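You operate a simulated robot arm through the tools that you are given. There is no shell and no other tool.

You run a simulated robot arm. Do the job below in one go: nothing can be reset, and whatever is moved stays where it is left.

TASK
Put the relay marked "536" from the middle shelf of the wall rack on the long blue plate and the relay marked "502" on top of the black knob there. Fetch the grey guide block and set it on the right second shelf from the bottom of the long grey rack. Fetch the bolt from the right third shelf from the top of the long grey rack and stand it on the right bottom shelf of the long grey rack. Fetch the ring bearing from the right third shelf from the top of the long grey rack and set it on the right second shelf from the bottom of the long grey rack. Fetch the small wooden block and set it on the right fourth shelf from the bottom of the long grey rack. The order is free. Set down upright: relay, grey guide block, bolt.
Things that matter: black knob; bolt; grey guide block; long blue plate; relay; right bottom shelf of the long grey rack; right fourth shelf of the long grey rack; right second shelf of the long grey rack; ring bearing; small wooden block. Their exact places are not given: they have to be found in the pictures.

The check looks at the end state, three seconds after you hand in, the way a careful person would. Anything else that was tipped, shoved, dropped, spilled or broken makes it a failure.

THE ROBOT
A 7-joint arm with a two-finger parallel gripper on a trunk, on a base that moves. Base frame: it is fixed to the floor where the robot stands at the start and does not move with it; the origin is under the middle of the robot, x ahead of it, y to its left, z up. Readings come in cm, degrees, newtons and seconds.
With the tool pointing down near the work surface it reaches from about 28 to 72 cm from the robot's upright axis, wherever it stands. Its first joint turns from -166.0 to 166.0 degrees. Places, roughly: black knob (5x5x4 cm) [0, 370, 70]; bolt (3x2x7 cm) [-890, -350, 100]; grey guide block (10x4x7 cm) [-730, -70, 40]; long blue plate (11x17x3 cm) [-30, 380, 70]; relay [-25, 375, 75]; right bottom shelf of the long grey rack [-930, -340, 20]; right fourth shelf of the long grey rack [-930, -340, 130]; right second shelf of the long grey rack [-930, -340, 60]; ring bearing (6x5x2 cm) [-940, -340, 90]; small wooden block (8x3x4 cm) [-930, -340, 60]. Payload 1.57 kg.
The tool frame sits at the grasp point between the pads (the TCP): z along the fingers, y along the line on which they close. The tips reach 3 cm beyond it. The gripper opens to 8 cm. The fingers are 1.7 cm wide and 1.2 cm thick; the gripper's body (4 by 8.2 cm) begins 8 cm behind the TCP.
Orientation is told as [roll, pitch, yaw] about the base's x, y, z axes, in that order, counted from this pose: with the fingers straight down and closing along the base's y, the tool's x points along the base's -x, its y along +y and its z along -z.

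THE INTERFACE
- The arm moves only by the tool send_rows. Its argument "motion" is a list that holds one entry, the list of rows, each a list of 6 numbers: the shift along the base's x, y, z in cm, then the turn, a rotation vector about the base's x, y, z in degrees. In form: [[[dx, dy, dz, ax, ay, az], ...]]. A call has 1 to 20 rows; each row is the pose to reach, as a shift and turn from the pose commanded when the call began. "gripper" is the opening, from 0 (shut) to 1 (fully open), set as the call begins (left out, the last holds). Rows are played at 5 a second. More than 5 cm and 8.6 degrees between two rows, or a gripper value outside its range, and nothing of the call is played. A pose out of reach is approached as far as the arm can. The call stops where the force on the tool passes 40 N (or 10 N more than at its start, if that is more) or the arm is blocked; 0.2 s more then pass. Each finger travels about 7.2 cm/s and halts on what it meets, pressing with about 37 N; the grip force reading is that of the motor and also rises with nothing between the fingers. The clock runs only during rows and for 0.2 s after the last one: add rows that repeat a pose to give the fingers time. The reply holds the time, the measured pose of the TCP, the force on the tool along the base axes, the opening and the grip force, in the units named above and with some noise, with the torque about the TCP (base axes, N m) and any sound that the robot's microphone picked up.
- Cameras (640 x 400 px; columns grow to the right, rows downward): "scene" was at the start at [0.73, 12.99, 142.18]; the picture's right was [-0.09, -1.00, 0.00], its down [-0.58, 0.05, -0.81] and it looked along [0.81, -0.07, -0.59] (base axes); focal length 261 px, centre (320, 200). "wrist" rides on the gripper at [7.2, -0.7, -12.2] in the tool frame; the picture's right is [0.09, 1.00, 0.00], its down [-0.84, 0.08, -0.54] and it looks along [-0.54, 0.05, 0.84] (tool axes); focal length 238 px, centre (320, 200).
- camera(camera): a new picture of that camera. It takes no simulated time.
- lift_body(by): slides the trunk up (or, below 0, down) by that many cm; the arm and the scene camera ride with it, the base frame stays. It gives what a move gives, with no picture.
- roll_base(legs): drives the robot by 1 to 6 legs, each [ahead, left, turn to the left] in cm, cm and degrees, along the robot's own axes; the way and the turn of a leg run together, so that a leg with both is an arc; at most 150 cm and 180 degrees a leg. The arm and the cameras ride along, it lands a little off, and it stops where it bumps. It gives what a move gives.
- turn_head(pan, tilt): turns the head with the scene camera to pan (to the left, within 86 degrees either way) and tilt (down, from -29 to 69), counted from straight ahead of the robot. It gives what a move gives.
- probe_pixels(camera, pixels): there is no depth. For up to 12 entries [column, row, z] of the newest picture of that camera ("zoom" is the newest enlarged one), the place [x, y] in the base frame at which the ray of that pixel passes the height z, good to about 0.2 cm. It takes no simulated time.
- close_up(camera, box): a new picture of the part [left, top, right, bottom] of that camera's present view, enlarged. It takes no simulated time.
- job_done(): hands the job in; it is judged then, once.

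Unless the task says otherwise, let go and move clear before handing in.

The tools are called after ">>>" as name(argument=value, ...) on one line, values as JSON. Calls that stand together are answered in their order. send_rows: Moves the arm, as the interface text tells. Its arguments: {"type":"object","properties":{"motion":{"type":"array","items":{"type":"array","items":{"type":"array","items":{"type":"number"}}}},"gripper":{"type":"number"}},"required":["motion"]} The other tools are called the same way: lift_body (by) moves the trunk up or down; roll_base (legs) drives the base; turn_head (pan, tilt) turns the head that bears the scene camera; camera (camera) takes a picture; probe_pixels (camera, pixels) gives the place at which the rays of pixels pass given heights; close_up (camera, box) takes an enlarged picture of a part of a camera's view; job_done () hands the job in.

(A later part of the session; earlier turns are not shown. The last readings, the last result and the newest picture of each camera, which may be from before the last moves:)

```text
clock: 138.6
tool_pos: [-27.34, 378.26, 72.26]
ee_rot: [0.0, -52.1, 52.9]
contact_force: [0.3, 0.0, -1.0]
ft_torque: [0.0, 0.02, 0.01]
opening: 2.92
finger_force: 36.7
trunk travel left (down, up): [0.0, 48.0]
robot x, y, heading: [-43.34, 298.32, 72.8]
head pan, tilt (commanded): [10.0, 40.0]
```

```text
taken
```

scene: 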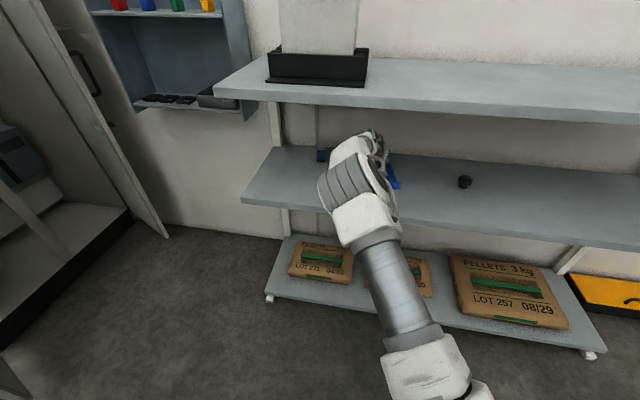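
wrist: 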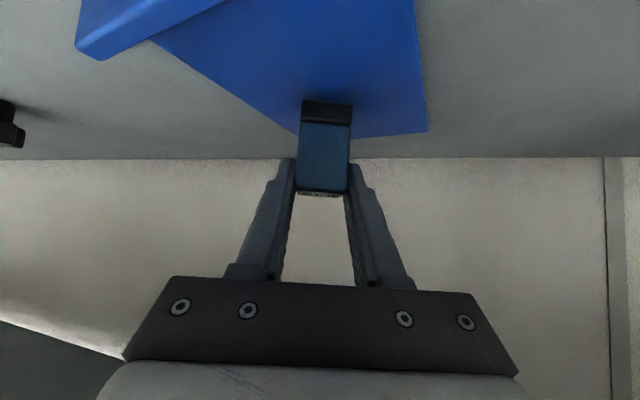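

The relay hangs over the middle of the plate (margins about 4 cm on each side by the picture). I lower it in small steps, watching the force.

>>> send_rows(motion=[[[0, 0, -0.4, 0, 0, 0], [0, 0, -0.8, 0, 0, 0], [0, 0, -0.8, 0, 0, 0]]], gripper=0)

>>> close_up(camera="wrist", box=[240, 60, 400, 160])

```text
clock: 139.4
tool_pos: [-27.26, 378.22, 71.58]
ee_rot: [0.0, -52.1, 52.9]
contact_force: [0.1, -0.7, -0.5]
ft_torque: [0.02, 0.0, 0.02]
opening: 2.95
finger_force: 36.9
trunk travel left (down, up): [0.0, 48.0]
robot x, y, heading: [-43.34, 298.24, 72.7]
head pan, tilt (commanded): [10.0, 40.0]
```

```text
4.00 times, centred on (320, 110) of wrist
```

zoom: 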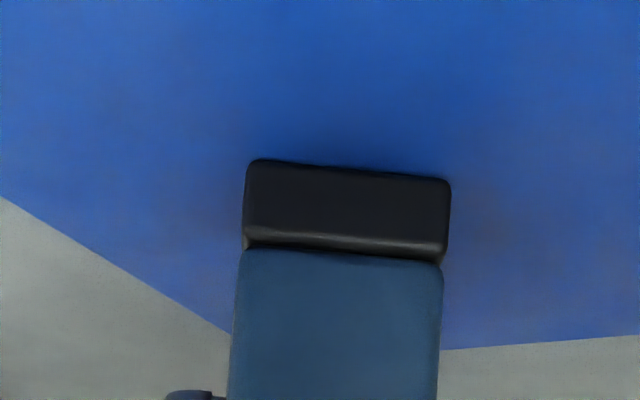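

No contact yet (force z near 0). I go on down in 0.2 cm rows.

>>> send_rows(motion=[[[0, 0, -0.2, 0, 0, 0], [0, 0, -0.35, 0, 0, 0], [0, 0, -0.35, 0, 0, 0]]], gripper=0)

>>> close_up(camera="wrist", box=[240, 60, 400, 160])

```text
clock: 140.2
tool_pos: [-27.22, 378.3, 71.55]
ee_rot: [0.2, -52.5, 52.9]
contact_force: [-0.8, -1.1, 12.0]
ft_torque: [-0.16, -0.07, -0.01]
opening: 2.92
finger_force: 37.1
trunk travel left (down, up): [0.0, 48.0]
robot x, y, heading: [-43.66, 298.28, 72.7]
head pan, tilt (commanded): [10.0, 40.0]
```

```text
4.00 times, centred on (320, 110) of wrist
```

zoom: 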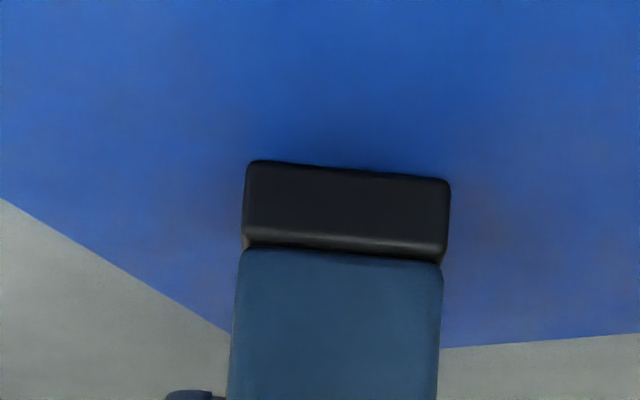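

Contact: 12 N upward and the height stopped at 71.55, so the relay stands on the plate. I ease the press and open the fingers.

>>> send_rows(motion=[[[0, 0, 0.3, 0, 0, 0], [0, 0, 0.3, 0, 0, 0]]], gripper=0)

>>> send_rows(motion=[[[0, 0, 0, 0, 0, 0], [0, 0, 0, 0, 0, 0], [0, 0, 0, 0, 0, 0]]], gripper=0.7)

>>> camera(camera="wrist")

```text
clock: 140.8
tool_pos: [-27.18, 378.23, 71.59]
ee_rot: [0.0, -52.1, 53.0]
contact_force: [-1.4, 1.7, 4.6]
ft_torque: [0.1, -0.04, 0.07]
opening: 2.91
finger_force: 36.7
trunk travel left (down, up): [0.0, 48.0]
robot x, y, heading: [-43.28, 298.23, 72.7]
head pan, tilt (commanded): [10.0, 40.0]
```

```text
clock: 141.6
tool_pos: [-27.29, 378.18, 71.57]
ee_rot: [0.1, -52.1, 52.9]
contact_force: [-0.6, 0.0, -0.1]
ft_torque: [0.0, 0.01, 0.01]
opening: 5.6
finger_force: 0.1
trunk travel left (down, up): [0.0, 48.0]
robot x, y, heading: [-43.72, 298.27, 72.4]
head pan, tilt (commanded): [10.0, 40.0]
```

```text
taken
```

wrist: 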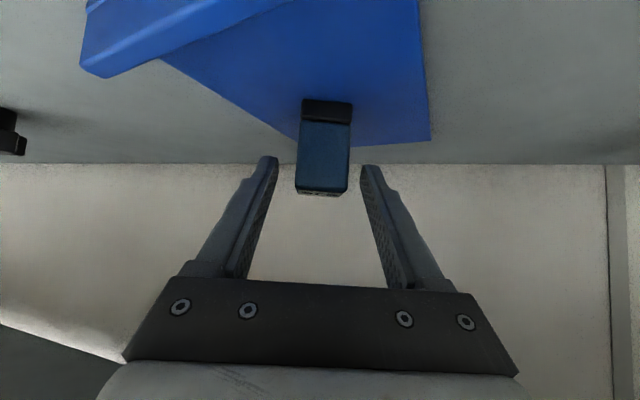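

Released; the relay stands on the plate. I retreat along the tool axis, then straight out of the shelf.

>>> send_rows(motion=[[[-0.9, -1.2, 0.3, 0, 0, 0], [-2.1, -2.8, 0.6, 0, 0, 0], [-3.6, -4.8, 1, 0, 0, 0], [-4.8, -9.2, 1.4, 0, 0, 0], [-6.2, -13.8, 1.8, 0, 0, 0], [-7.6, -18.4, 2.2, 0, 0, 0], [-9, -22.8, 2.6, 0, 0, 0], [-9, -22.8, 2.6, 0, 0, 0]]], gripper=0.7)

>>> turn_head(pan=20, tilt=35)

>>> camera(camera="wrist")

>>> camera(camera="scene")

```text
clock: 143.4
tool_pos: [-35.81, 355.47, 74.41]
ee_rot: [0.1, -52.1, 52.9]
contact_force: [0.3, 0.3, 0.3]
ft_torque: [0.03, 0.03, 0.02]
opening: 5.6
finger_force: 0.1
trunk travel left (down, up): [0.0, 48.0]
robot x, y, heading: [-43.53, 298.23, 72.8]
head pan, tilt (commanded): [10.0, 40.0]
```

```text
clock: 144.2
tool_pos: [-35.87, 355.44, 74.37]
ee_rot: [0.0, -52.1, 53.0]
contact_force: [-0.5, -0.2, -0.3]
ft_torque: [-0.01, 0.01, 0.0]
opening: 5.6
finger_force: 0.1
trunk travel left (down, up): [0.0, 48.0]
robot x, y, heading: [-43.55, 298.36, 73.0]
head pan, tilt (commanded): [20.0, 35.0]
```

```text
taken
```

wrist: 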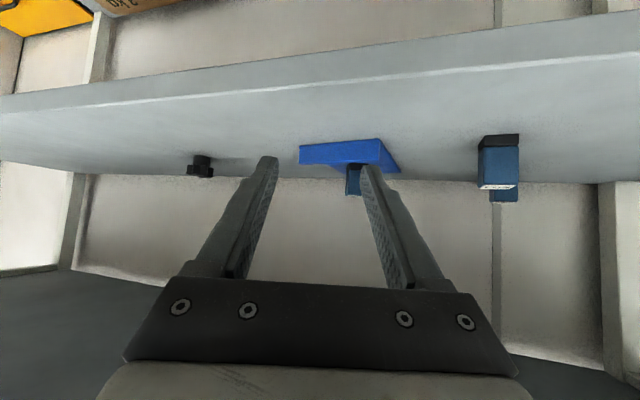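

```text
taken
```

scene: 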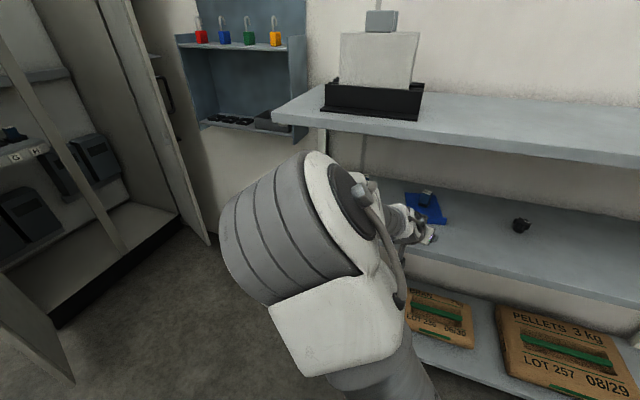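

Relay 536 stands on the plate at (427,197). Next is 502; I probe the open cabinet door at the left and enlarge the view of 502.

>>> probe_pixels(camera="scene", pixels=[[210, 245, 0], [75, 382, 0], [50, 328, 0], [180, 215, 0], [300, 125, 90], [273, 117, 95]])

>>> close_up(camera="wrist", box=[440, 110, 560, 210])

>>> close_up(camera="scene", box=[370, 160, 560, 280])

```text
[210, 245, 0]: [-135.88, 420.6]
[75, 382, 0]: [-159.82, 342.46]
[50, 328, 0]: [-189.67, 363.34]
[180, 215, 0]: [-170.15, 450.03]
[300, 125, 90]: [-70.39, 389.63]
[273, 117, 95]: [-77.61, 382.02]
```

```text
4.00 times, centred on (500, 160) of wrist
```

zoom: 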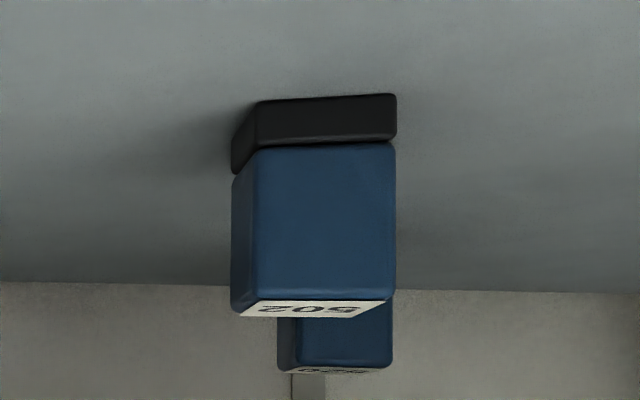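

```text
3.33 times, centred on (465, 220) of scene
```

zoom: 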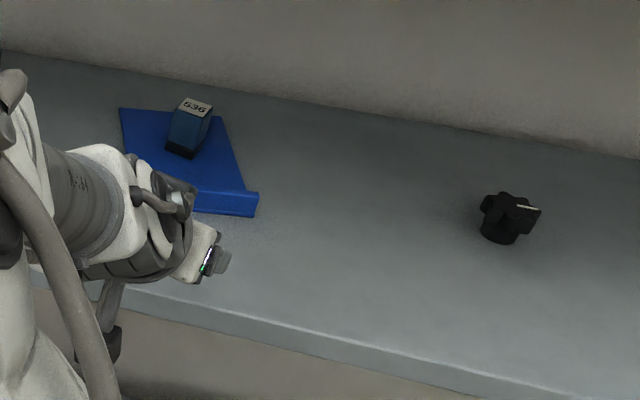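

536 stands well on the plate. I probe the base corners of 502.

>>> close_up(camera="wrist", box=[440, 110, 560, 210])

>>> probe_pixels(camera="zoom", pixels=[[257, 101, 66], [396, 95, 66], [233, 173, 66], [250, 299, 71.15], [393, 297, 71.15], [237, 315, 71.15], [354, 315, 71.15], [305, 364, 71.15], [391, 362, 71.15]])

```text
4.00 times, centred on (500, 160) of wrist
```

zoom: 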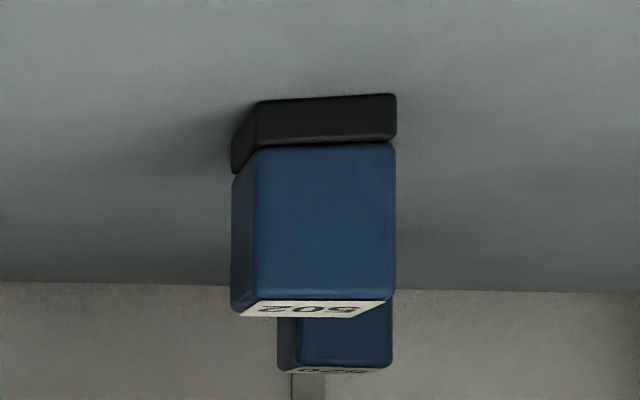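

```text
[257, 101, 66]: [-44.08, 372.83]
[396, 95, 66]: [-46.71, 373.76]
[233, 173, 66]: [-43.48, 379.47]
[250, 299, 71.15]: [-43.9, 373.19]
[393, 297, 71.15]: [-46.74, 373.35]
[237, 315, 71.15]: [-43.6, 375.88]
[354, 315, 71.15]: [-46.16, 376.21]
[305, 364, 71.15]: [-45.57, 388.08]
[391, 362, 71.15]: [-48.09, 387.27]
```

Relay 502's centre is near (-45.1,374.6), its faces at about 172°, so the tool should be at yaw ≈ 82. I move the base left and slightly back first.

>>> roll_base(legs=[[-4, 18, 0]])

>>> send_rows(motion=[[[1, 0, 0, 0, 0, 6], [2, 0, 0, 0, 0, 12], [3, 0, 0, 0, 0, 18], [4, 0, 0, 0, 0, 24], [5, 1, 0, 0, 0, 29], [5, 1, 0, 0, 0, 29]]], gripper=0.85)

>>> camera(camera="wrist")

>>> camera(camera="scene")

```text
clock: 146.2
tool_pos: [-54.48, 356.92, 74.33]
ee_rot: [-0.1, -52.1, 53.0]
contact_force: [-0.3, -0.1, -0.8]
ft_torque: [0.01, 0.0, 0.0]
opening: 5.59
finger_force: 0.2
trunk travel left (down, up): [0.0, 48.0]
robot x, y, heading: [-62.09, 299.92, 72.8]
head pan, tilt (commanded): [20.0, 35.0]
```

```text
clock: 147.6
tool_pos: [-49.46, 357.83, 74.35]
ee_rot: [0.0, -52.2, 82.1]
contact_force: [-0.2, -0.4, 0.5]
ft_torque: [-0.02, 0.01, -0.01]
opening: 6.81
finger_force: 0.3
trunk travel left (down, up): [0.0, 48.0]
robot x, y, heading: [-62.2, 299.79, 73.3]
head pan, tilt (commanded): [20.0, 35.0]
```

```text
taken
```

wrist: 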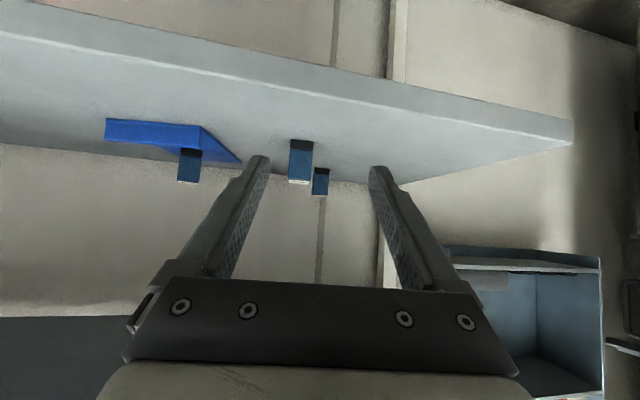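

```text
taken
```

scene: 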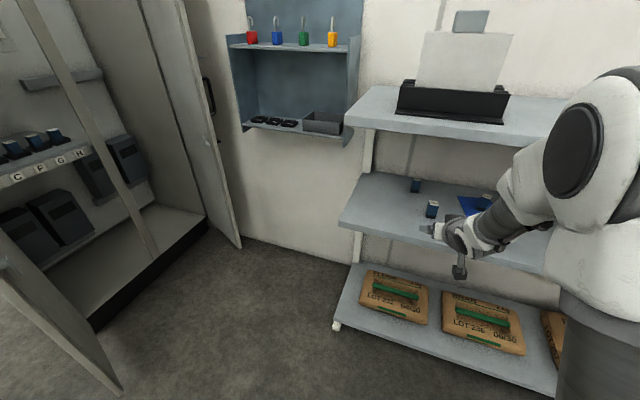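

The tool faces 502 at (301,162) with 520 behind it at (320,182). I enlarge and probe.

>>> close_up(camera="wrist", box=[250, 110, 370, 210])

>>> probe_pixels(camera="zoom", pixels=[[320, 200, 66]])

```text
4.00 times, centred on (310, 160) of wrist
```

zoom: 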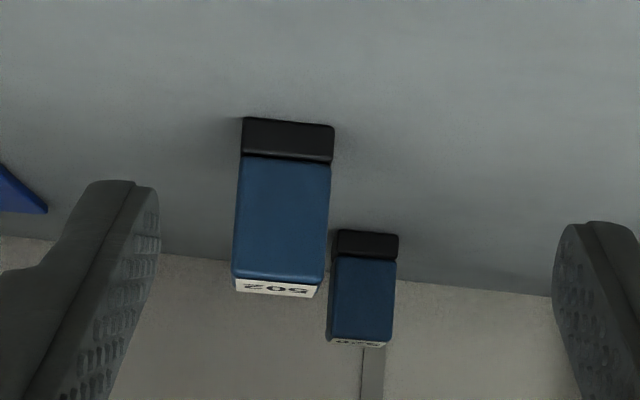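

```text
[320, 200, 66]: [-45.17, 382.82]
```

>>> probe_pixels(camera="zoom", pixels=[[243, 118, 66], [334, 126, 66], [233, 278, 71.15], [323, 285, 71.15], [236, 290, 71.15], [315, 298, 71.15], [338, 230, 66], [398, 236, 66]])

```text
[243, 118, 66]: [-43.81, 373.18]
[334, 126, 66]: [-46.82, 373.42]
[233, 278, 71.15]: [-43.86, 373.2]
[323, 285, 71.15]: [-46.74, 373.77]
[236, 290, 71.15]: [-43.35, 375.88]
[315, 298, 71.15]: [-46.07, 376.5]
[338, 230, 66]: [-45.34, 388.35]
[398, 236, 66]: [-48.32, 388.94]
```

Consistent: 502's centre (-45.1,374.6), aligned with the tool. I approach, first sideways alignment, then straight in and down.

>>> send_rows(motion=[[[1.1, 2.8, -1, 0, 0, 0], [2.2, 5.6, -1.9, 0, 0, 0], [3.3, 8.4, -2.85, 0, 0, 0], [3.8, 11.2, -3.7, 0, 0, 0], [4.1, 14, -4.5, 0, 0, 0], [4.36, 16.8, -5.35, 0, 0, 0], [4.36, 16.8, -5.35, 0, 0, 0]]], gripper=0.85)

>>> camera(camera="wrist")

>>> camera(camera="scene")

```text
clock: 149.2
tool_pos: [-45.08, 374.74, 69.05]
ee_rot: [0.0, -52.0, 82.0]
contact_force: [-0.3, -0.6, -0.7]
ft_torque: [0.01, 0.01, 0.02]
opening: 6.83
finger_force: 0.1
trunk travel left (down, up): [0.0, 48.0]
robot x, y, heading: [-62.13, 300.07, 72.9]
head pan, tilt (commanded): [20.0, 35.0]
```

```text
taken
```

wrist: 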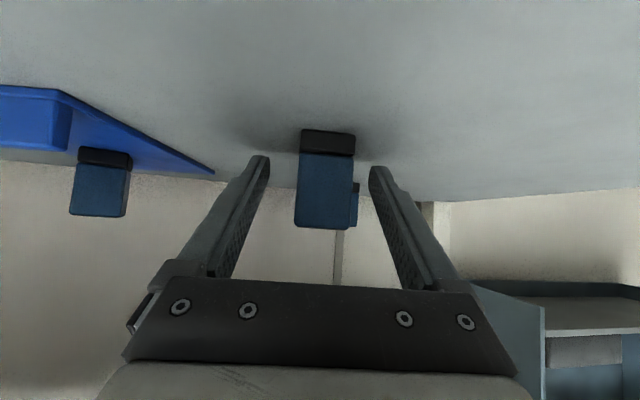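

```text
taken
```

scene: 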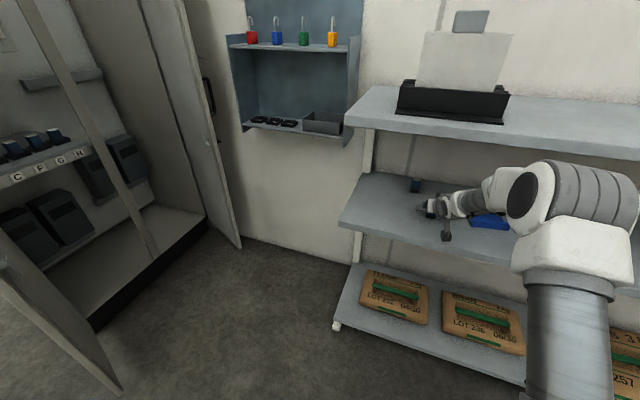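

The relay is centred between the fingers (326,180), with no contact. I close on it, then lift slowly in half-centimetre rows.

>>> send_rows(motion=[[[0, 0, 0, 0, 0, 0], [0, 0, 0, 0, 0, 0], [0, 0, 0, 0, 0, 0], [0, 0, 0, 0, 0, 0], [0, 0, 0, 0, 0, 0]]], gripper=0)

>>> camera(camera="wrist")

>>> send_rows(motion=[[[0, 0, 0.3, 0, 0, 0], [0, 0, 0.6, 0, 0, 0], [0, 0, 1, 0, 0, 0], [0, 0, 1, 0, 0, 0]]], gripper=0)

>>> camera(camera="wrist")

```text
clock: 150.4
tool_pos: [-44.91, 374.74, 68.99]
ee_rot: [-0.1, -52.3, 82.0]
contact_force: [0.6, -0.3, 0.1]
ft_torque: [-0.01, 0.03, -0.04]
opening: 2.91
finger_force: 36.9
trunk travel left (down, up): [0.0, 48.0]
robot x, y, heading: [-61.82, 299.88, 73.0]
head pan, tilt (commanded): [20.0, 35.0]
```

```text
taken
```

wrist: 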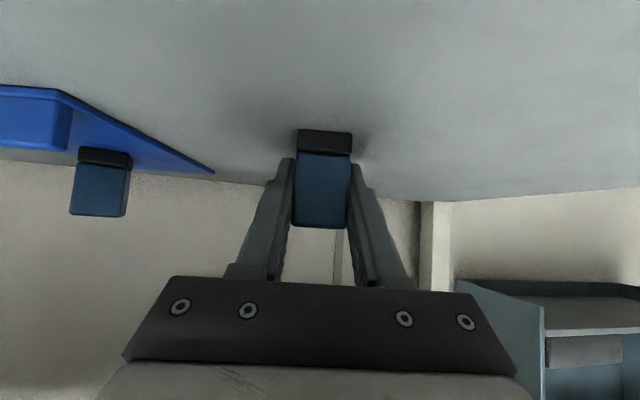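

```text
clock: 151.4
tool_pos: [-45.12, 374.61, 70.07]
ee_rot: [0.0, -52.1, 82.0]
contact_force: [-0.3, 0.0, -0.3]
ft_torque: [-0.02, 0.0, -0.02]
opening: 2.94
finger_force: 36.8
trunk travel left (down, up): [0.0, 48.0]
robot x, y, heading: [-61.98, 300.03, 72.9]
head pan, tilt (commanded): [20.0, 35.0]
```

```text
taken
```

wrist: 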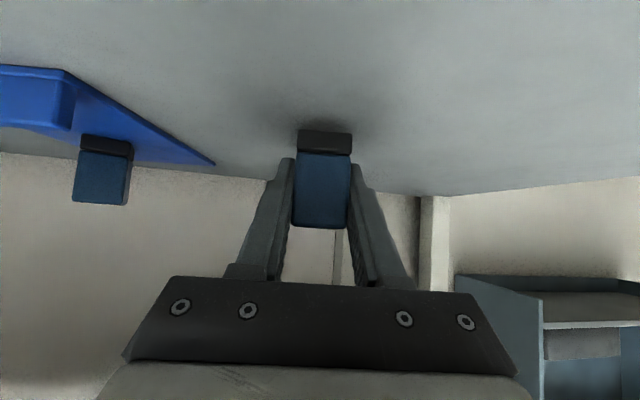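

No slip this time: the relay keeps its place in the fingers (rows 130-228), so its bottom is 3.0 cm below the TCP. I draw it out of the shelf and turn the tool back to yaw 53, where the elbow stays low on the left.

>>> send_rows(motion=[[[0, 0, 0.5, 0, 0, 0], [0, 0, 1, 0, 0, 0], [-0.9, -3, 1.5, 0, 0, 0], [-2.1, -7, 2, 0, 0, 0], [-3.3, -11, 2.7, 0, 0, 0], [-4.6, -15.2, 4, 0, 0, 0], [-4.6, -15.2, 4, 0, 0, -5], [-4.6, -15.2, 4, 0, 0, -10], [-4.6, -15.2, 4, 0, 0, -15], [-4.6, -15.2, 4, 0, 0, -20], [-4.6, -15.2, 4, 0, 0, -25], [-4.6, -15.2, 4, 0, 0, -29], [-4.6, -15.2, 4, 0, 0, -29]]], gripper=0)

>>> camera(camera="wrist")

>>> camera(camera="scene")

```text
clock: 154.2
tool_pos: [-49.82, 359.48, 74.09]
ee_rot: [0.2, -52.2, 52.9]
contact_force: [-0.6, -0.2, -1.0]
ft_torque: [0.05, -0.04, 0.0]
opening: 2.93
finger_force: 37.1
trunk travel left (down, up): [0.0, 48.0]
robot x, y, heading: [-62.01, 299.5, 72.9]
head pan, tilt (commanded): [20.0, 35.0]
```

```text
taken
```

wrist: 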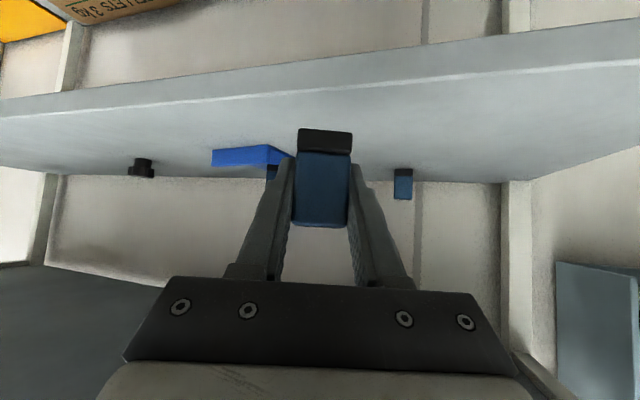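

```text
taken
```

scene: 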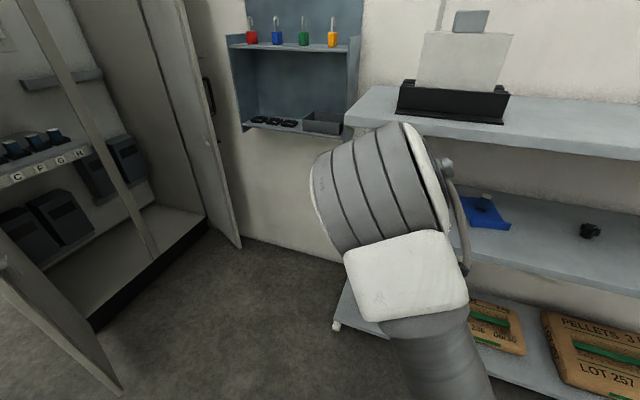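

Good. I roll the base 46 cm right to stand before the knob.

>>> roll_base(legs=[[0, -46, 0]])

>>> turn_head(pan=0, tilt=35)

>>> camera(camera="wrist")

>>> camera(camera="scene")

```text
clock: 158.1
tool_pos: [-6.76, 346.35, 74.0]
ee_rot: [0.2, -52.2, 53.5]
contact_force: [0.3, 0.5, -0.5]
ft_torque: [-0.01, -0.02, 0.0]
opening: 2.91
finger_force: 37.0
trunk travel left (down, up): [0.0, 48.0]
robot x, y, heading: [-18.45, 286.84, 73.4]
head pan, tilt (commanded): [20.0, 35.0]
```

```text
clock: 158.9
tool_pos: [-6.87, 346.31, 74.0]
ee_rot: [0.1, -52.1, 53.4]
contact_force: [-1.0, 0.1, -1.5]
ft_torque: [0.0, 0.01, -0.04]
opening: 2.93
finger_force: 36.9
trunk travel left (down, up): [0.0, 48.0]
robot x, y, heading: [-18.53, 286.66, 73.2]
head pan, tilt (commanded): [0.0, 35.0]
```

```text
taken
```

wrist: 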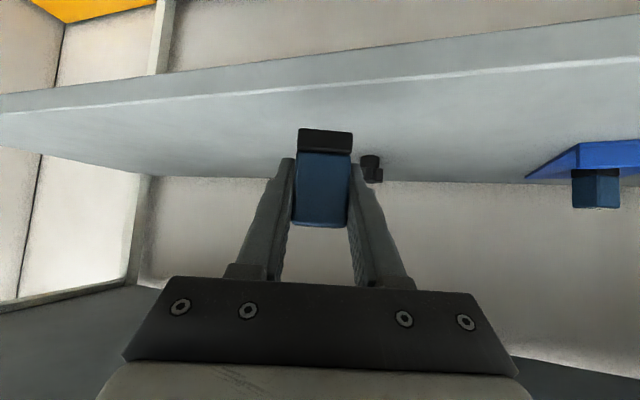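

```text
taken
```

scene: 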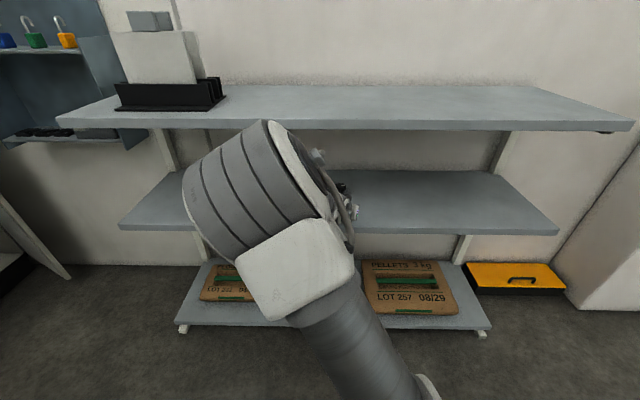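

The held relay partly hides the knob at (372,168). I shift the gripper to the right to see the knob freely.

>>> send_rows(motion=[[[4, -1, 0, 0, 0, 0], [8, -2, 0, 0, 0, 0], [8, -2, 0, 0, 0, 0]]], gripper=0)

>>> camera(camera="wrist")

>>> close_up(camera="wrist", box=[380, 120, 480, 220])

```text
clock: 159.7
tool_pos: [1.39, 344.36, 73.78]
ee_rot: [0.1, -52.1, 53.5]
contact_force: [-0.4, -0.4, -0.9]
ft_torque: [-0.02, -0.03, 0.02]
opening: 2.92
finger_force: 37.1
trunk travel left (down, up): [0.0, 48.0]
robot x, y, heading: [-18.64, 286.49, 73.5]
head pan, tilt (commanded): [0.0, 35.0]
```

```text
taken
```

wrist: 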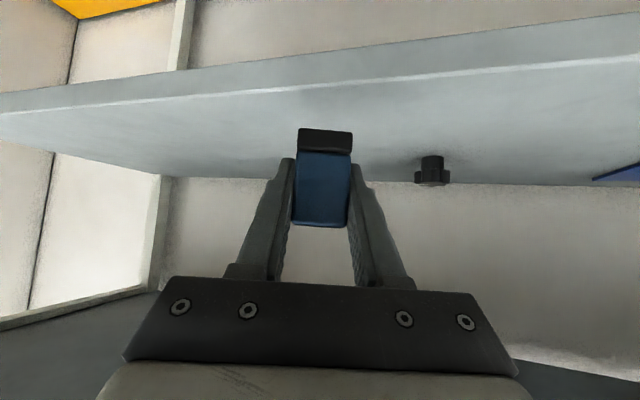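

```text
4.00 times, centred on (430, 170) of wrist
```

zoom: 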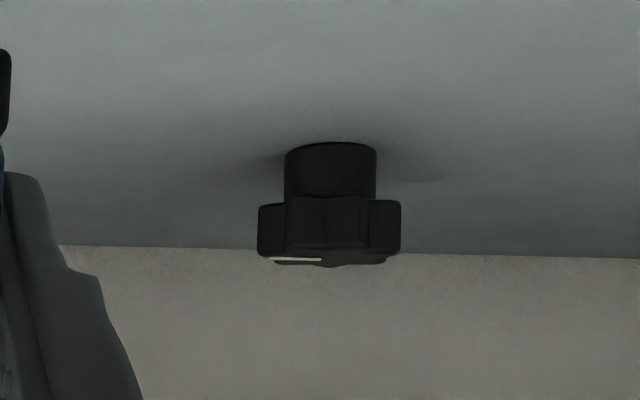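

>>> probe_pixels(camera="zoom", pixels=[[331, 143, 66], [285, 156, 66], [376, 156, 66], [331, 156, 66], [330, 258, 69.5], [330, 258, 70], [330, 266, 70], [330, 266, 69.5], [258, 230, 69], [400, 226, 69], [322, 250, 69.5], [322, 250, 70]])

```text
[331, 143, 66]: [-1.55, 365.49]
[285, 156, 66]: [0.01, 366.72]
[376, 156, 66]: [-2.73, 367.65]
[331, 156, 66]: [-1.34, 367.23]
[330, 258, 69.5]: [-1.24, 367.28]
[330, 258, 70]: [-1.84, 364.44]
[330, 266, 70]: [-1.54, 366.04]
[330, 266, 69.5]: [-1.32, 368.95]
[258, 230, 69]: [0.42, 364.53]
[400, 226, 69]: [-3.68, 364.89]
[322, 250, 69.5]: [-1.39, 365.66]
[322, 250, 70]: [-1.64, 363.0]
```

The knob's centre is near (-1.35,367.0) and its top at z≈69.55. I bring the relay over it with its bottom near 70.5.

>>> send_rows(motion=[[[-0.5, 4.5, -0.1, 0, 0, 0], [-1.1, 9, -0.2, 0, 0, 0], [-1.6, 13.5, -0.3, 0, 0, 0], [-2.2, 18, -0.3, 0, 0, 0], [-2.74, 22.64, -0.3, 0, 0, 0], [-2.74, 22.64, -0.3, 0, 0, 0]]], gripper=0)

>>> camera(camera="wrist")

>>> close_up(camera="wrist", box=[240, 60, 400, 160])

>>> camera(camera="scene")

```text
clock: 161.1
tool_pos: [-1.44, 366.85, 73.87]
ee_rot: [0.0, -52.0, 53.6]
contact_force: [-0.2, 0.8, -0.5]
ft_torque: [-0.01, 0.0, 0.03]
opening: 2.94
finger_force: 37.0
trunk travel left (down, up): [0.0, 48.0]
robot x, y, heading: [-18.27, 286.44, 73.5]
head pan, tilt (commanded): [0.0, 35.0]
```

```text
taken
```

wrist: 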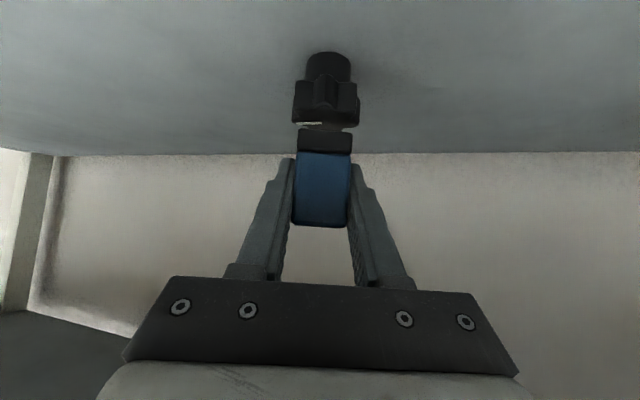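

```text
4.00 times, centred on (320, 110) of wrist
```

zoom: 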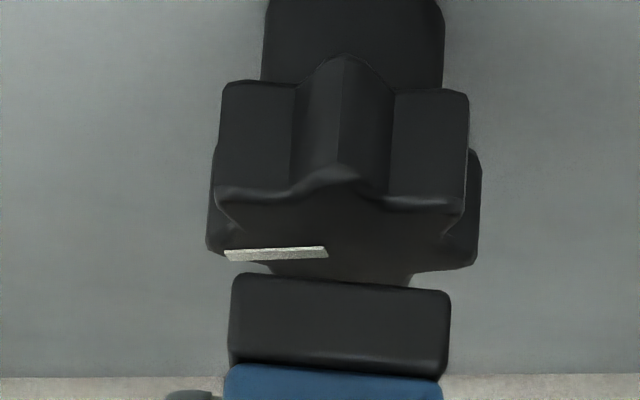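

```text
taken
```

scene: 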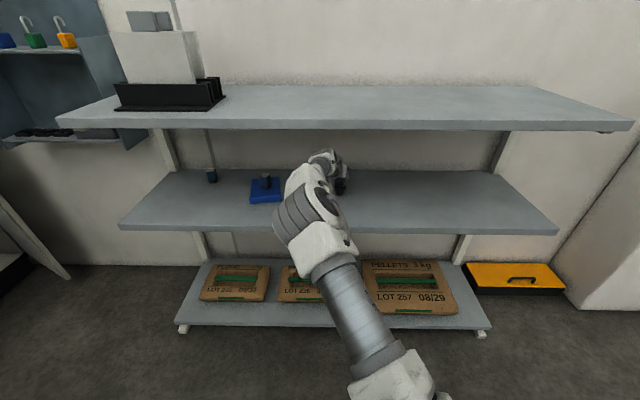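

The relay base (zoom rows 270-370) hangs above the knob top, centred sideways, about 0.5 cm short in depth. I shift 0.5 cm forward and lower in small steps.

>>> send_rows(motion=[[[0.3, 0.4, -0.3, 0, 0, 0], [0.3, 0.4, -0.7, 0, 0, 0], [0.3, 0.4, -1, 0, 0, 0], [0.3, 0.4, -1, 0, 0, 0]]], gripper=0)

>>> close_up(camera="wrist", box=[240, 60, 400, 160])

```text
clock: 162.1
tool_pos: [-1.22, 367.31, 72.82]
ee_rot: [0.0, -52.1, 53.4]
contact_force: [-1.3, 0.2, -0.5]
ft_torque: [0.02, 0.02, 0.01]
opening: 2.94
finger_force: 36.8
trunk travel left (down, up): [0.0, 48.0]
robot x, y, heading: [-18.67, 286.58, 73.3]
head pan, tilt (commanded): [0.0, 35.0]
```

```text
4.00 times, centred on (320, 110) of wrist
```

zoom: 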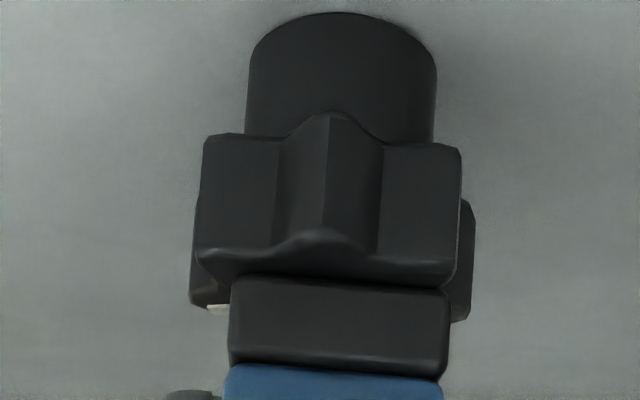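

Nearly down, well centred. I lower the last bit until a few newtons of contact.

>>> send_rows(motion=[[[0, 0, -0.2, 0, 0, 0], [0, 0, -0.35, 0, 0, 0], [0, 0, -0.35, 0, 0, 0]]], gripper=0)

>>> close_up(camera="wrist", box=[240, 60, 400, 160])

```text
clock: 162.9
tool_pos: [-1.14, 367.42, 72.73]
ee_rot: [0.2, -52.4, 53.4]
contact_force: [0.6, -0.1, 13.5]
ft_torque: [-0.09, 0.0, 0.0]
opening: 2.93
finger_force: 36.7
trunk travel left (down, up): [0.0, 48.0]
robot x, y, heading: [-18.71, 286.85, 73.2]
head pan, tilt (commanded): [0.0, 35.0]
```

```text
4.00 times, centred on (320, 110) of wrist
```

zoom: 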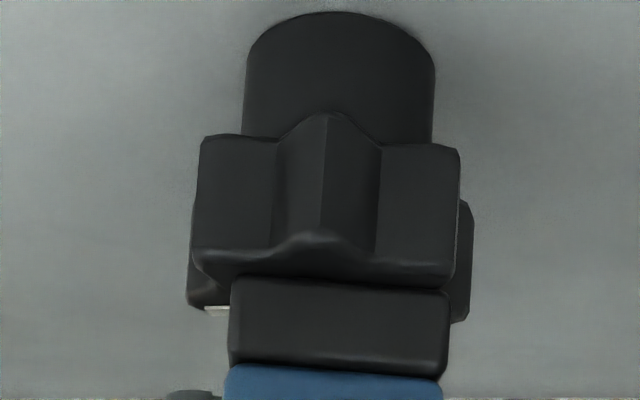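

Contact at 13.5 N; the relay rests on the knob. I ease the press and then open the fingers gently.

>>> send_rows(motion=[[[0, 0, 0.25, 0, 0, 0], [0, 0, 0.28, 0, 0, 0], [0, 0, 0.28, 0, 0, 0]]], gripper=0)

>>> send_rows(motion=[[[0, 0, 0, 0, 0, 0], [0, 0, 0, 0, 0, 0], [0, 0, 0, 0, 0, 0]]], gripper=0.7)

>>> camera(camera="wrist")

```text
clock: 163.7
tool_pos: [-1.19, 367.33, 72.63]
ee_rot: [0.2, -52.3, 53.5]
contact_force: [0.2, 3.6, 11.3]
ft_torque: [0.09, 0.01, -0.01]
opening: 2.92
finger_force: 37.1
trunk travel left (down, up): [0.0, 48.0]
robot x, y, heading: [-18.39, 286.51, 73.1]
head pan, tilt (commanded): [0.0, 35.0]
```

```text
clock: 164.5
tool_pos: [-1.19, 367.39, 72.56]
ee_rot: [0.0, -52.2, 53.5]
contact_force: [-0.6, 0.4, 0.2]
ft_torque: [-0.01, -0.01, -0.02]
opening: 5.6
finger_force: 0.0
trunk travel left (down, up): [0.0, 48.0]
robot x, y, heading: [-18.43, 286.91, 73.4]
head pan, tilt (commanded): [0.0, 35.0]
```

```text
taken
```

wrist: 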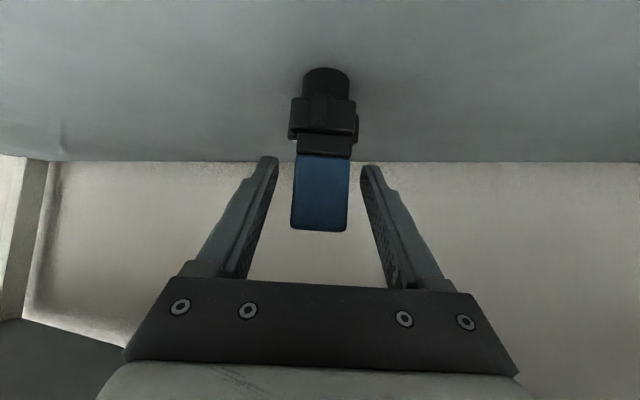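

The relay stands on the knob, free. I back straight out along the tool direction.

>>> send_rows(motion=[[[-0.9, -1.2, 0.2, 0, 0, 0], [-2.1, -2.8, 0.4, 0, 0, 0], [-3.6, -4.8, 0.6, 0, 0, 0], [-5.4, -7.2, 0.8, 0, 0, 0], [-6.8, -11.6, 1, 0, 0, 0], [-8.1, -16, 1.2, 0, 0, 0], [-9.4, -20.4, 1.4, 0, 0, 0], [-10.8, -25, 1.6, 0, 0, 0], [-10.8, -25, 1.6, 0, 0, 0]]], gripper=0.7)

>>> camera(camera="wrist")

>>> camera(camera="scene")

```text
clock: 166.5
tool_pos: [-11.83, 342.45, 74.39]
ee_rot: [0.1, -52.2, 53.4]
contact_force: [-0.5, -0.3, 0.8]
ft_torque: [-0.03, 0.0, -0.03]
opening: 5.62
finger_force: 0.0
trunk travel left (down, up): [0.0, 48.0]
robot x, y, heading: [-18.61, 286.15, 73.5]
head pan, tilt (commanded): [0.0, 35.0]
```

```text
taken
```

wrist: 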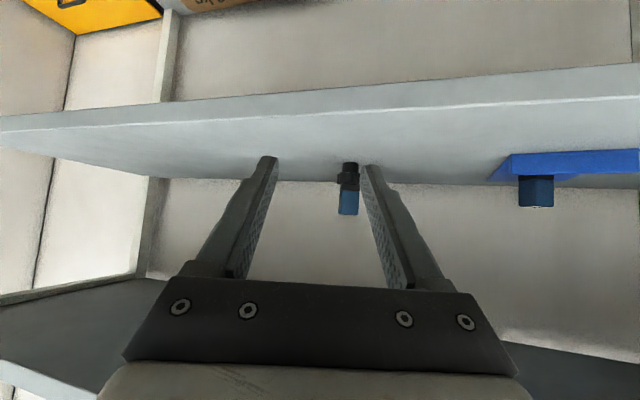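

```text
taken
```

scene: 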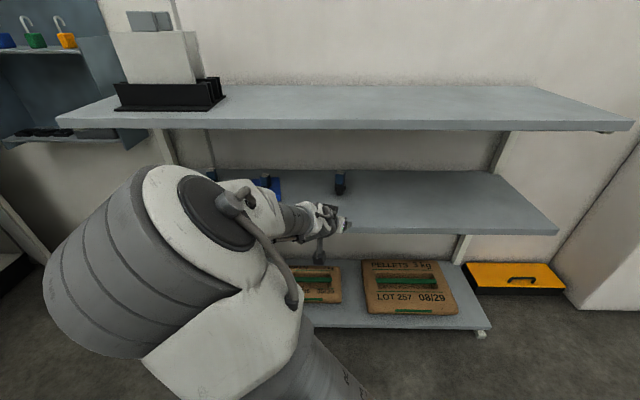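

Both relays are placed; I check them with a close-up.

>>> close_up(camera="scene", box=[300, 150, 380, 210])

>>> close_up(camera="wrist", box=[480, 110, 640, 230])

```text
6.67 times, centred on (340, 180) of scene
```

zoom: 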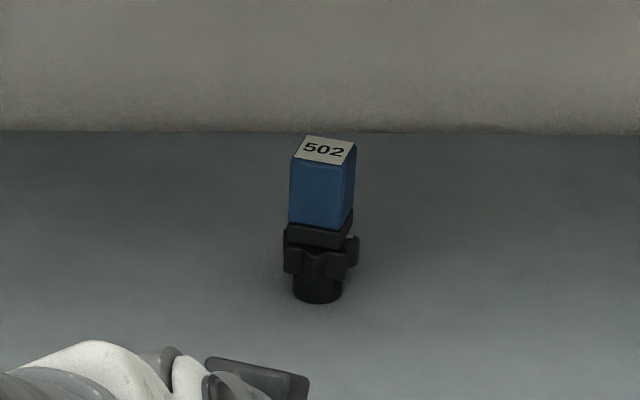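

```text
3.33 times, centred on (560, 170) of wrist
```

zoom: 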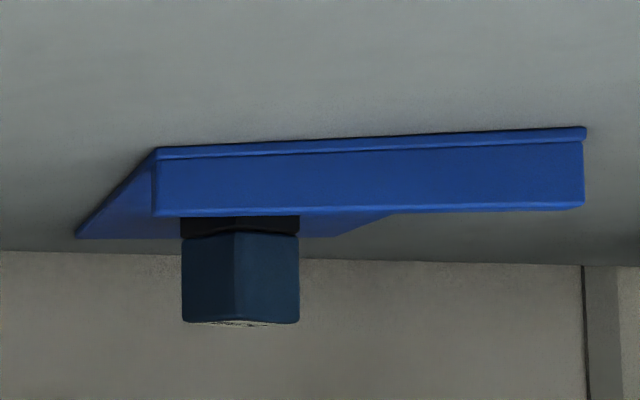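

Both look right: 502 upright on the knob, 536 upright on the plate. Now I leave: roll back a little, raise the trunk and fold the arm to a compact carry pose.

>>> roll_base(legs=[[-14, 0, 0]])

>>> send_rows(motion=[[[-1.2, -3.8, 1, 0, 0, 5], [-2.4, -7.6, 2, 0, 0, 10], [-3.6, -11.4, 3, 0, 0, 15], [-4.2, -13.3, 4, 0, 0, 20], [-4.2, -13.3, 4, 0, 0, 20]]], gripper=0.7)

>>> lift_body(by=22.5)

>>> camera(camera="scene")

```text
clock: 168.1
tool_pos: [-15.82, 329.08, 74.46]
ee_rot: [0.0, -52.1, 53.4]
contact_force: [0.4, -0.7, -0.9]
ft_torque: [-0.01, 0.01, -0.05]
opening: 5.6
finger_force: 0.0
trunk travel left (down, up): [0.0, 48.0]
robot x, y, heading: [-22.71, 273.02, 73.0]
head pan, tilt (commanded): [0.0, 35.0]
```

```text
clock: 169.2
tool_pos: [-9.17, 314.61, 78.98]
ee_rot: [-3.1, -53.3, 60.9]
contact_force: [0.3, 0.2, 0.2]
ft_torque: [-0.05, -0.03, 0.04]
opening: 5.6
finger_force: 0.0
out of reach, approached as far as the arm can: row 4, 5
trunk travel left (down, up): [0.0, 48.0]
robot x, y, heading: [-22.49, 272.94, 72.9]
head pan, tilt (commanded): [0.0, 35.0]
stopped in row 5: the arm was blocked; the commanded pose is now the measured one
```

```text
clock: 171.6
tool_pos: [-9.27, 314.55, 101.55]
ee_rot: [-3.0, -53.2, 60.8]
contact_force: [-0.5, 0.3, 0.3]
ft_torque: [-0.02, 0.03, -0.01]
opening: 5.62
finger_force: 0.0
trunk travel left (down, up): [-22.5, 25.5]
robot x, y, heading: [-22.42, 272.79, 73.1]
head pan, tilt (commanded): [0.0, 35.0]
```

```text
taken
```

scene: 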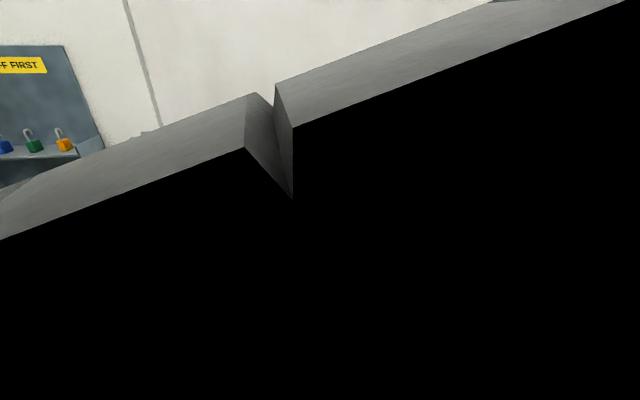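

The elbow has folded up against the head camera (black view). I unfold: tilt the tool back to vertical while moving the TCP right and slightly down, as in the starting posture.

>>> send_rows(motion=[[[2, -0.4, -0.9, -6.6, 3.7, 0], [4.1, -0.9, -1.7, -13.2, 7.4, 0], [6.1, -1.3, -2.6, -19.8, 11.1, 0], [8.2, -1.7, -3.4, -26.5, 14.8, 0], [10.2, -2.1, -4.3, -33.1, 18.5, 0], [12.3, -2.6, -5.1, -39.7, 22.2, 0], [14.3, -3, -6, -46.3, 25.9, 0], [14.3, -3, -6, -46.3, 25.9, 0]]], gripper=0.7)

>>> camera(camera="scene")

>>> camera(camera="wrist")

```text
clock: 173.4
tool_pos: [4.59, 311.53, 95.7]
ee_rot: [-2.6, 0.0, 61.0]
contact_force: [0.0, -0.2, -0.4]
ft_torque: [0.01, 0.02, -0.02]
opening: 5.58
finger_force: 0.0
trunk travel left (down, up): [-22.5, 25.5]
robot x, y, heading: [-22.48, 273.07, 73.3]
head pan, tilt (commanded): [0.0, 35.0]
```

```text
taken
```

scene: 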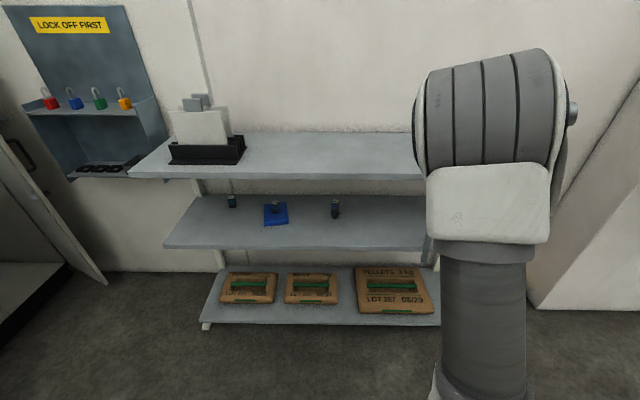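

```text
taken
```

wrist: 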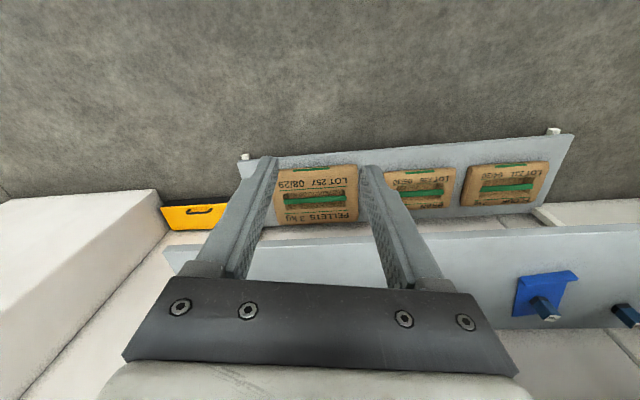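

The arm is back in its starting-like posture. I look left along the lane for a way toward the far end of the hall.

>>> turn_head(pan=86, tilt=20)

>>> camera(camera="scene")

>>> turn_head(pan=-86, tilt=20)

>>> camera(camera="scene")

```text
clock: 175.0
tool_pos: [4.57, 311.51, 95.67]
ee_rot: [-2.7, -0.2, 61.0]
contact_force: [-0.4, 0.6, 0.3]
ft_torque: [0.01, 0.01, 0.02]
opening: 5.61
finger_force: 0.1
trunk travel left (down, up): [-22.5, 25.5]
robot x, y, heading: [-22.84, 273.15, 72.9]
head pan, tilt (commanded): [85.9, 20.0]
```

```text
taken
```

scene: 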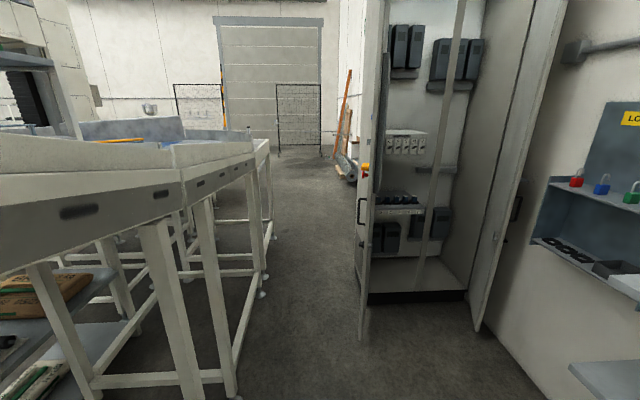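

```text
clock: 177.6
tool_pos: [4.68, 311.63, 95.49]
ee_rot: [-2.7, -0.2, 61.0]
contact_force: [-0.2, -0.6, 1.0]
ft_torque: [0.01, 0.0, -0.01]
opening: 5.58
finger_force: 0.1
trunk travel left (down, up): [-22.5, 25.5]
robot x, y, heading: [-22.62, 273.09, 73.1]
head pan, tilt (commanded): [-85.9, 20.0]
```

```text
taken
```

scene: 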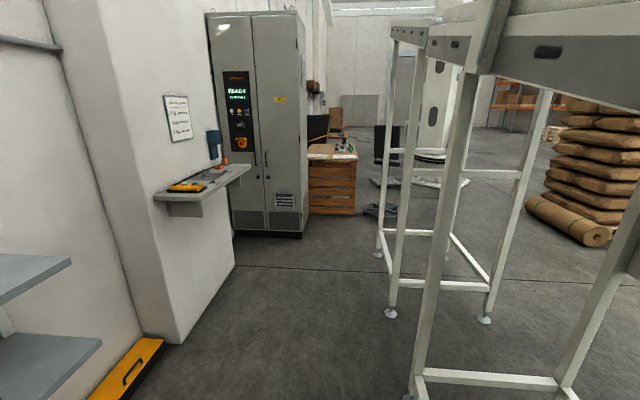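

The left lane is narrow between the conveyor and the open cabinet; I'll go back the known way round the right end, driving in reverse with the same headings as on the way in. First I turn left to heading 165.

>>> roll_base(legs=[[0, 0, 91]])

>>> turn_head(pan=-86, tilt=30)

```text
clock: 183.4
tool_pos: [-63.22, 297.1, 95.61]
ee_rot: [-2.7, -0.1, 155.9]
contact_force: [0.7, -0.1, -0.6]
ft_torque: [0.02, -0.02, 0.0]
opening: 5.58
finger_force: 0.0
trunk travel left (down, up): [-22.5, 25.5]
robot x, y, heading: [-22.43, 273.08, 168.0]
head pan, tilt (commanded): [-85.9, 20.0]
```

```text
clock: 184.1
tool_pos: [-63.18, 296.95, 95.55]
ee_rot: [-2.8, -0.1, 155.9]
contact_force: [-0.1, 0.3, 0.4]
ft_torque: [0.05, 0.01, 0.02]
opening: 5.57
finger_force: 0.0
trunk travel left (down, up): [-22.5, 25.5]
robot x, y, heading: [-22.83, 273.12, 168.0]
head pan, tilt (commanded): [-85.9, 30.0]
```

Heading 168. I reverse along the wall to about (105,246), then on to (178,214).

>>> roll_base(legs=[[-130.5, 0, 0]])

```text
clock: 192.7
tool_pos: [62.24, 270.59, 95.47]
ee_rot: [-2.7, -0.1, 156.7]
contact_force: [0.4, 0.3, 0.6]
ft_torque: [-0.01, -0.01, -0.01]
opening: 5.61
finger_force: 0.0
trunk travel left (down, up): [-22.5, 25.5]
robot x, y, heading: [102.9, 247.33, 168.9]
head pan, tilt (commanded): [-85.9, 30.0]
```

>>> roll_base(legs=[[-80, 18, 0], [0, 0, -28]])

>>> turn_head(pan=-60, tilt=35)

>>> camera(camera="scene")

```text
clock: 200.1
tool_pos: [152.15, 254.11, 95.6]
ee_rot: [-2.6, -0.1, 130.4]
contact_force: [1.3, -0.2, 0.4]
ft_torque: [0.03, 0.03, 0.0]
opening: 5.59
finger_force: 0.1
trunk travel left (down, up): [-22.5, 25.5]
robot x, y, heading: [178.57, 214.9, 142.5]
head pan, tilt (commanded): [-85.9, 30.0]
```

```text
clock: 201.0
tool_pos: [152.2, 253.99, 95.58]
ee_rot: [-2.7, 0.0, 130.5]
contact_force: [0.3, -0.2, -0.6]
ft_torque: [-0.02, -0.04, -0.02]
opening: 5.6
finger_force: 0.1
trunk travel left (down, up): [-22.5, 25.5]
robot x, y, heading: [178.84, 215.07, 142.6]
head pan, tilt (commanded): [-60.0, 35.0]
```

```text
taken
```

scene: 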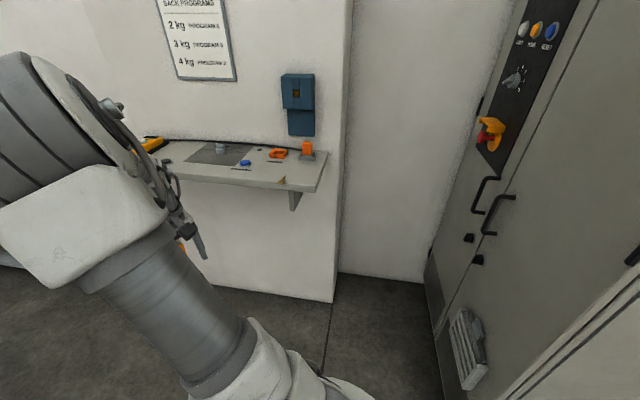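

Clear. I reverse through the gap between cabinet and leg, shift toward the open side, and turn to heading ~95.

>>> roll_base(legs=[[-61.5, -0.5, 0], [-10.5, 26, 0], [0, 0, -45]])

```text
clock: 210.5
tool_pos: [232.09, 195.86, 95.69]
ee_rot: [-2.7, -0.1, 84.8]
contact_force: [0.4, 0.2, -0.5]
ft_torque: [-0.02, 0.03, 0.03]
opening: 5.6
finger_force: 0.0
trunk travel left (down, up): [-22.5, 25.5]
robot x, y, heading: [222.33, 149.92, 96.7]
head pan, tilt (commanded): [-60.0, 35.0]
```

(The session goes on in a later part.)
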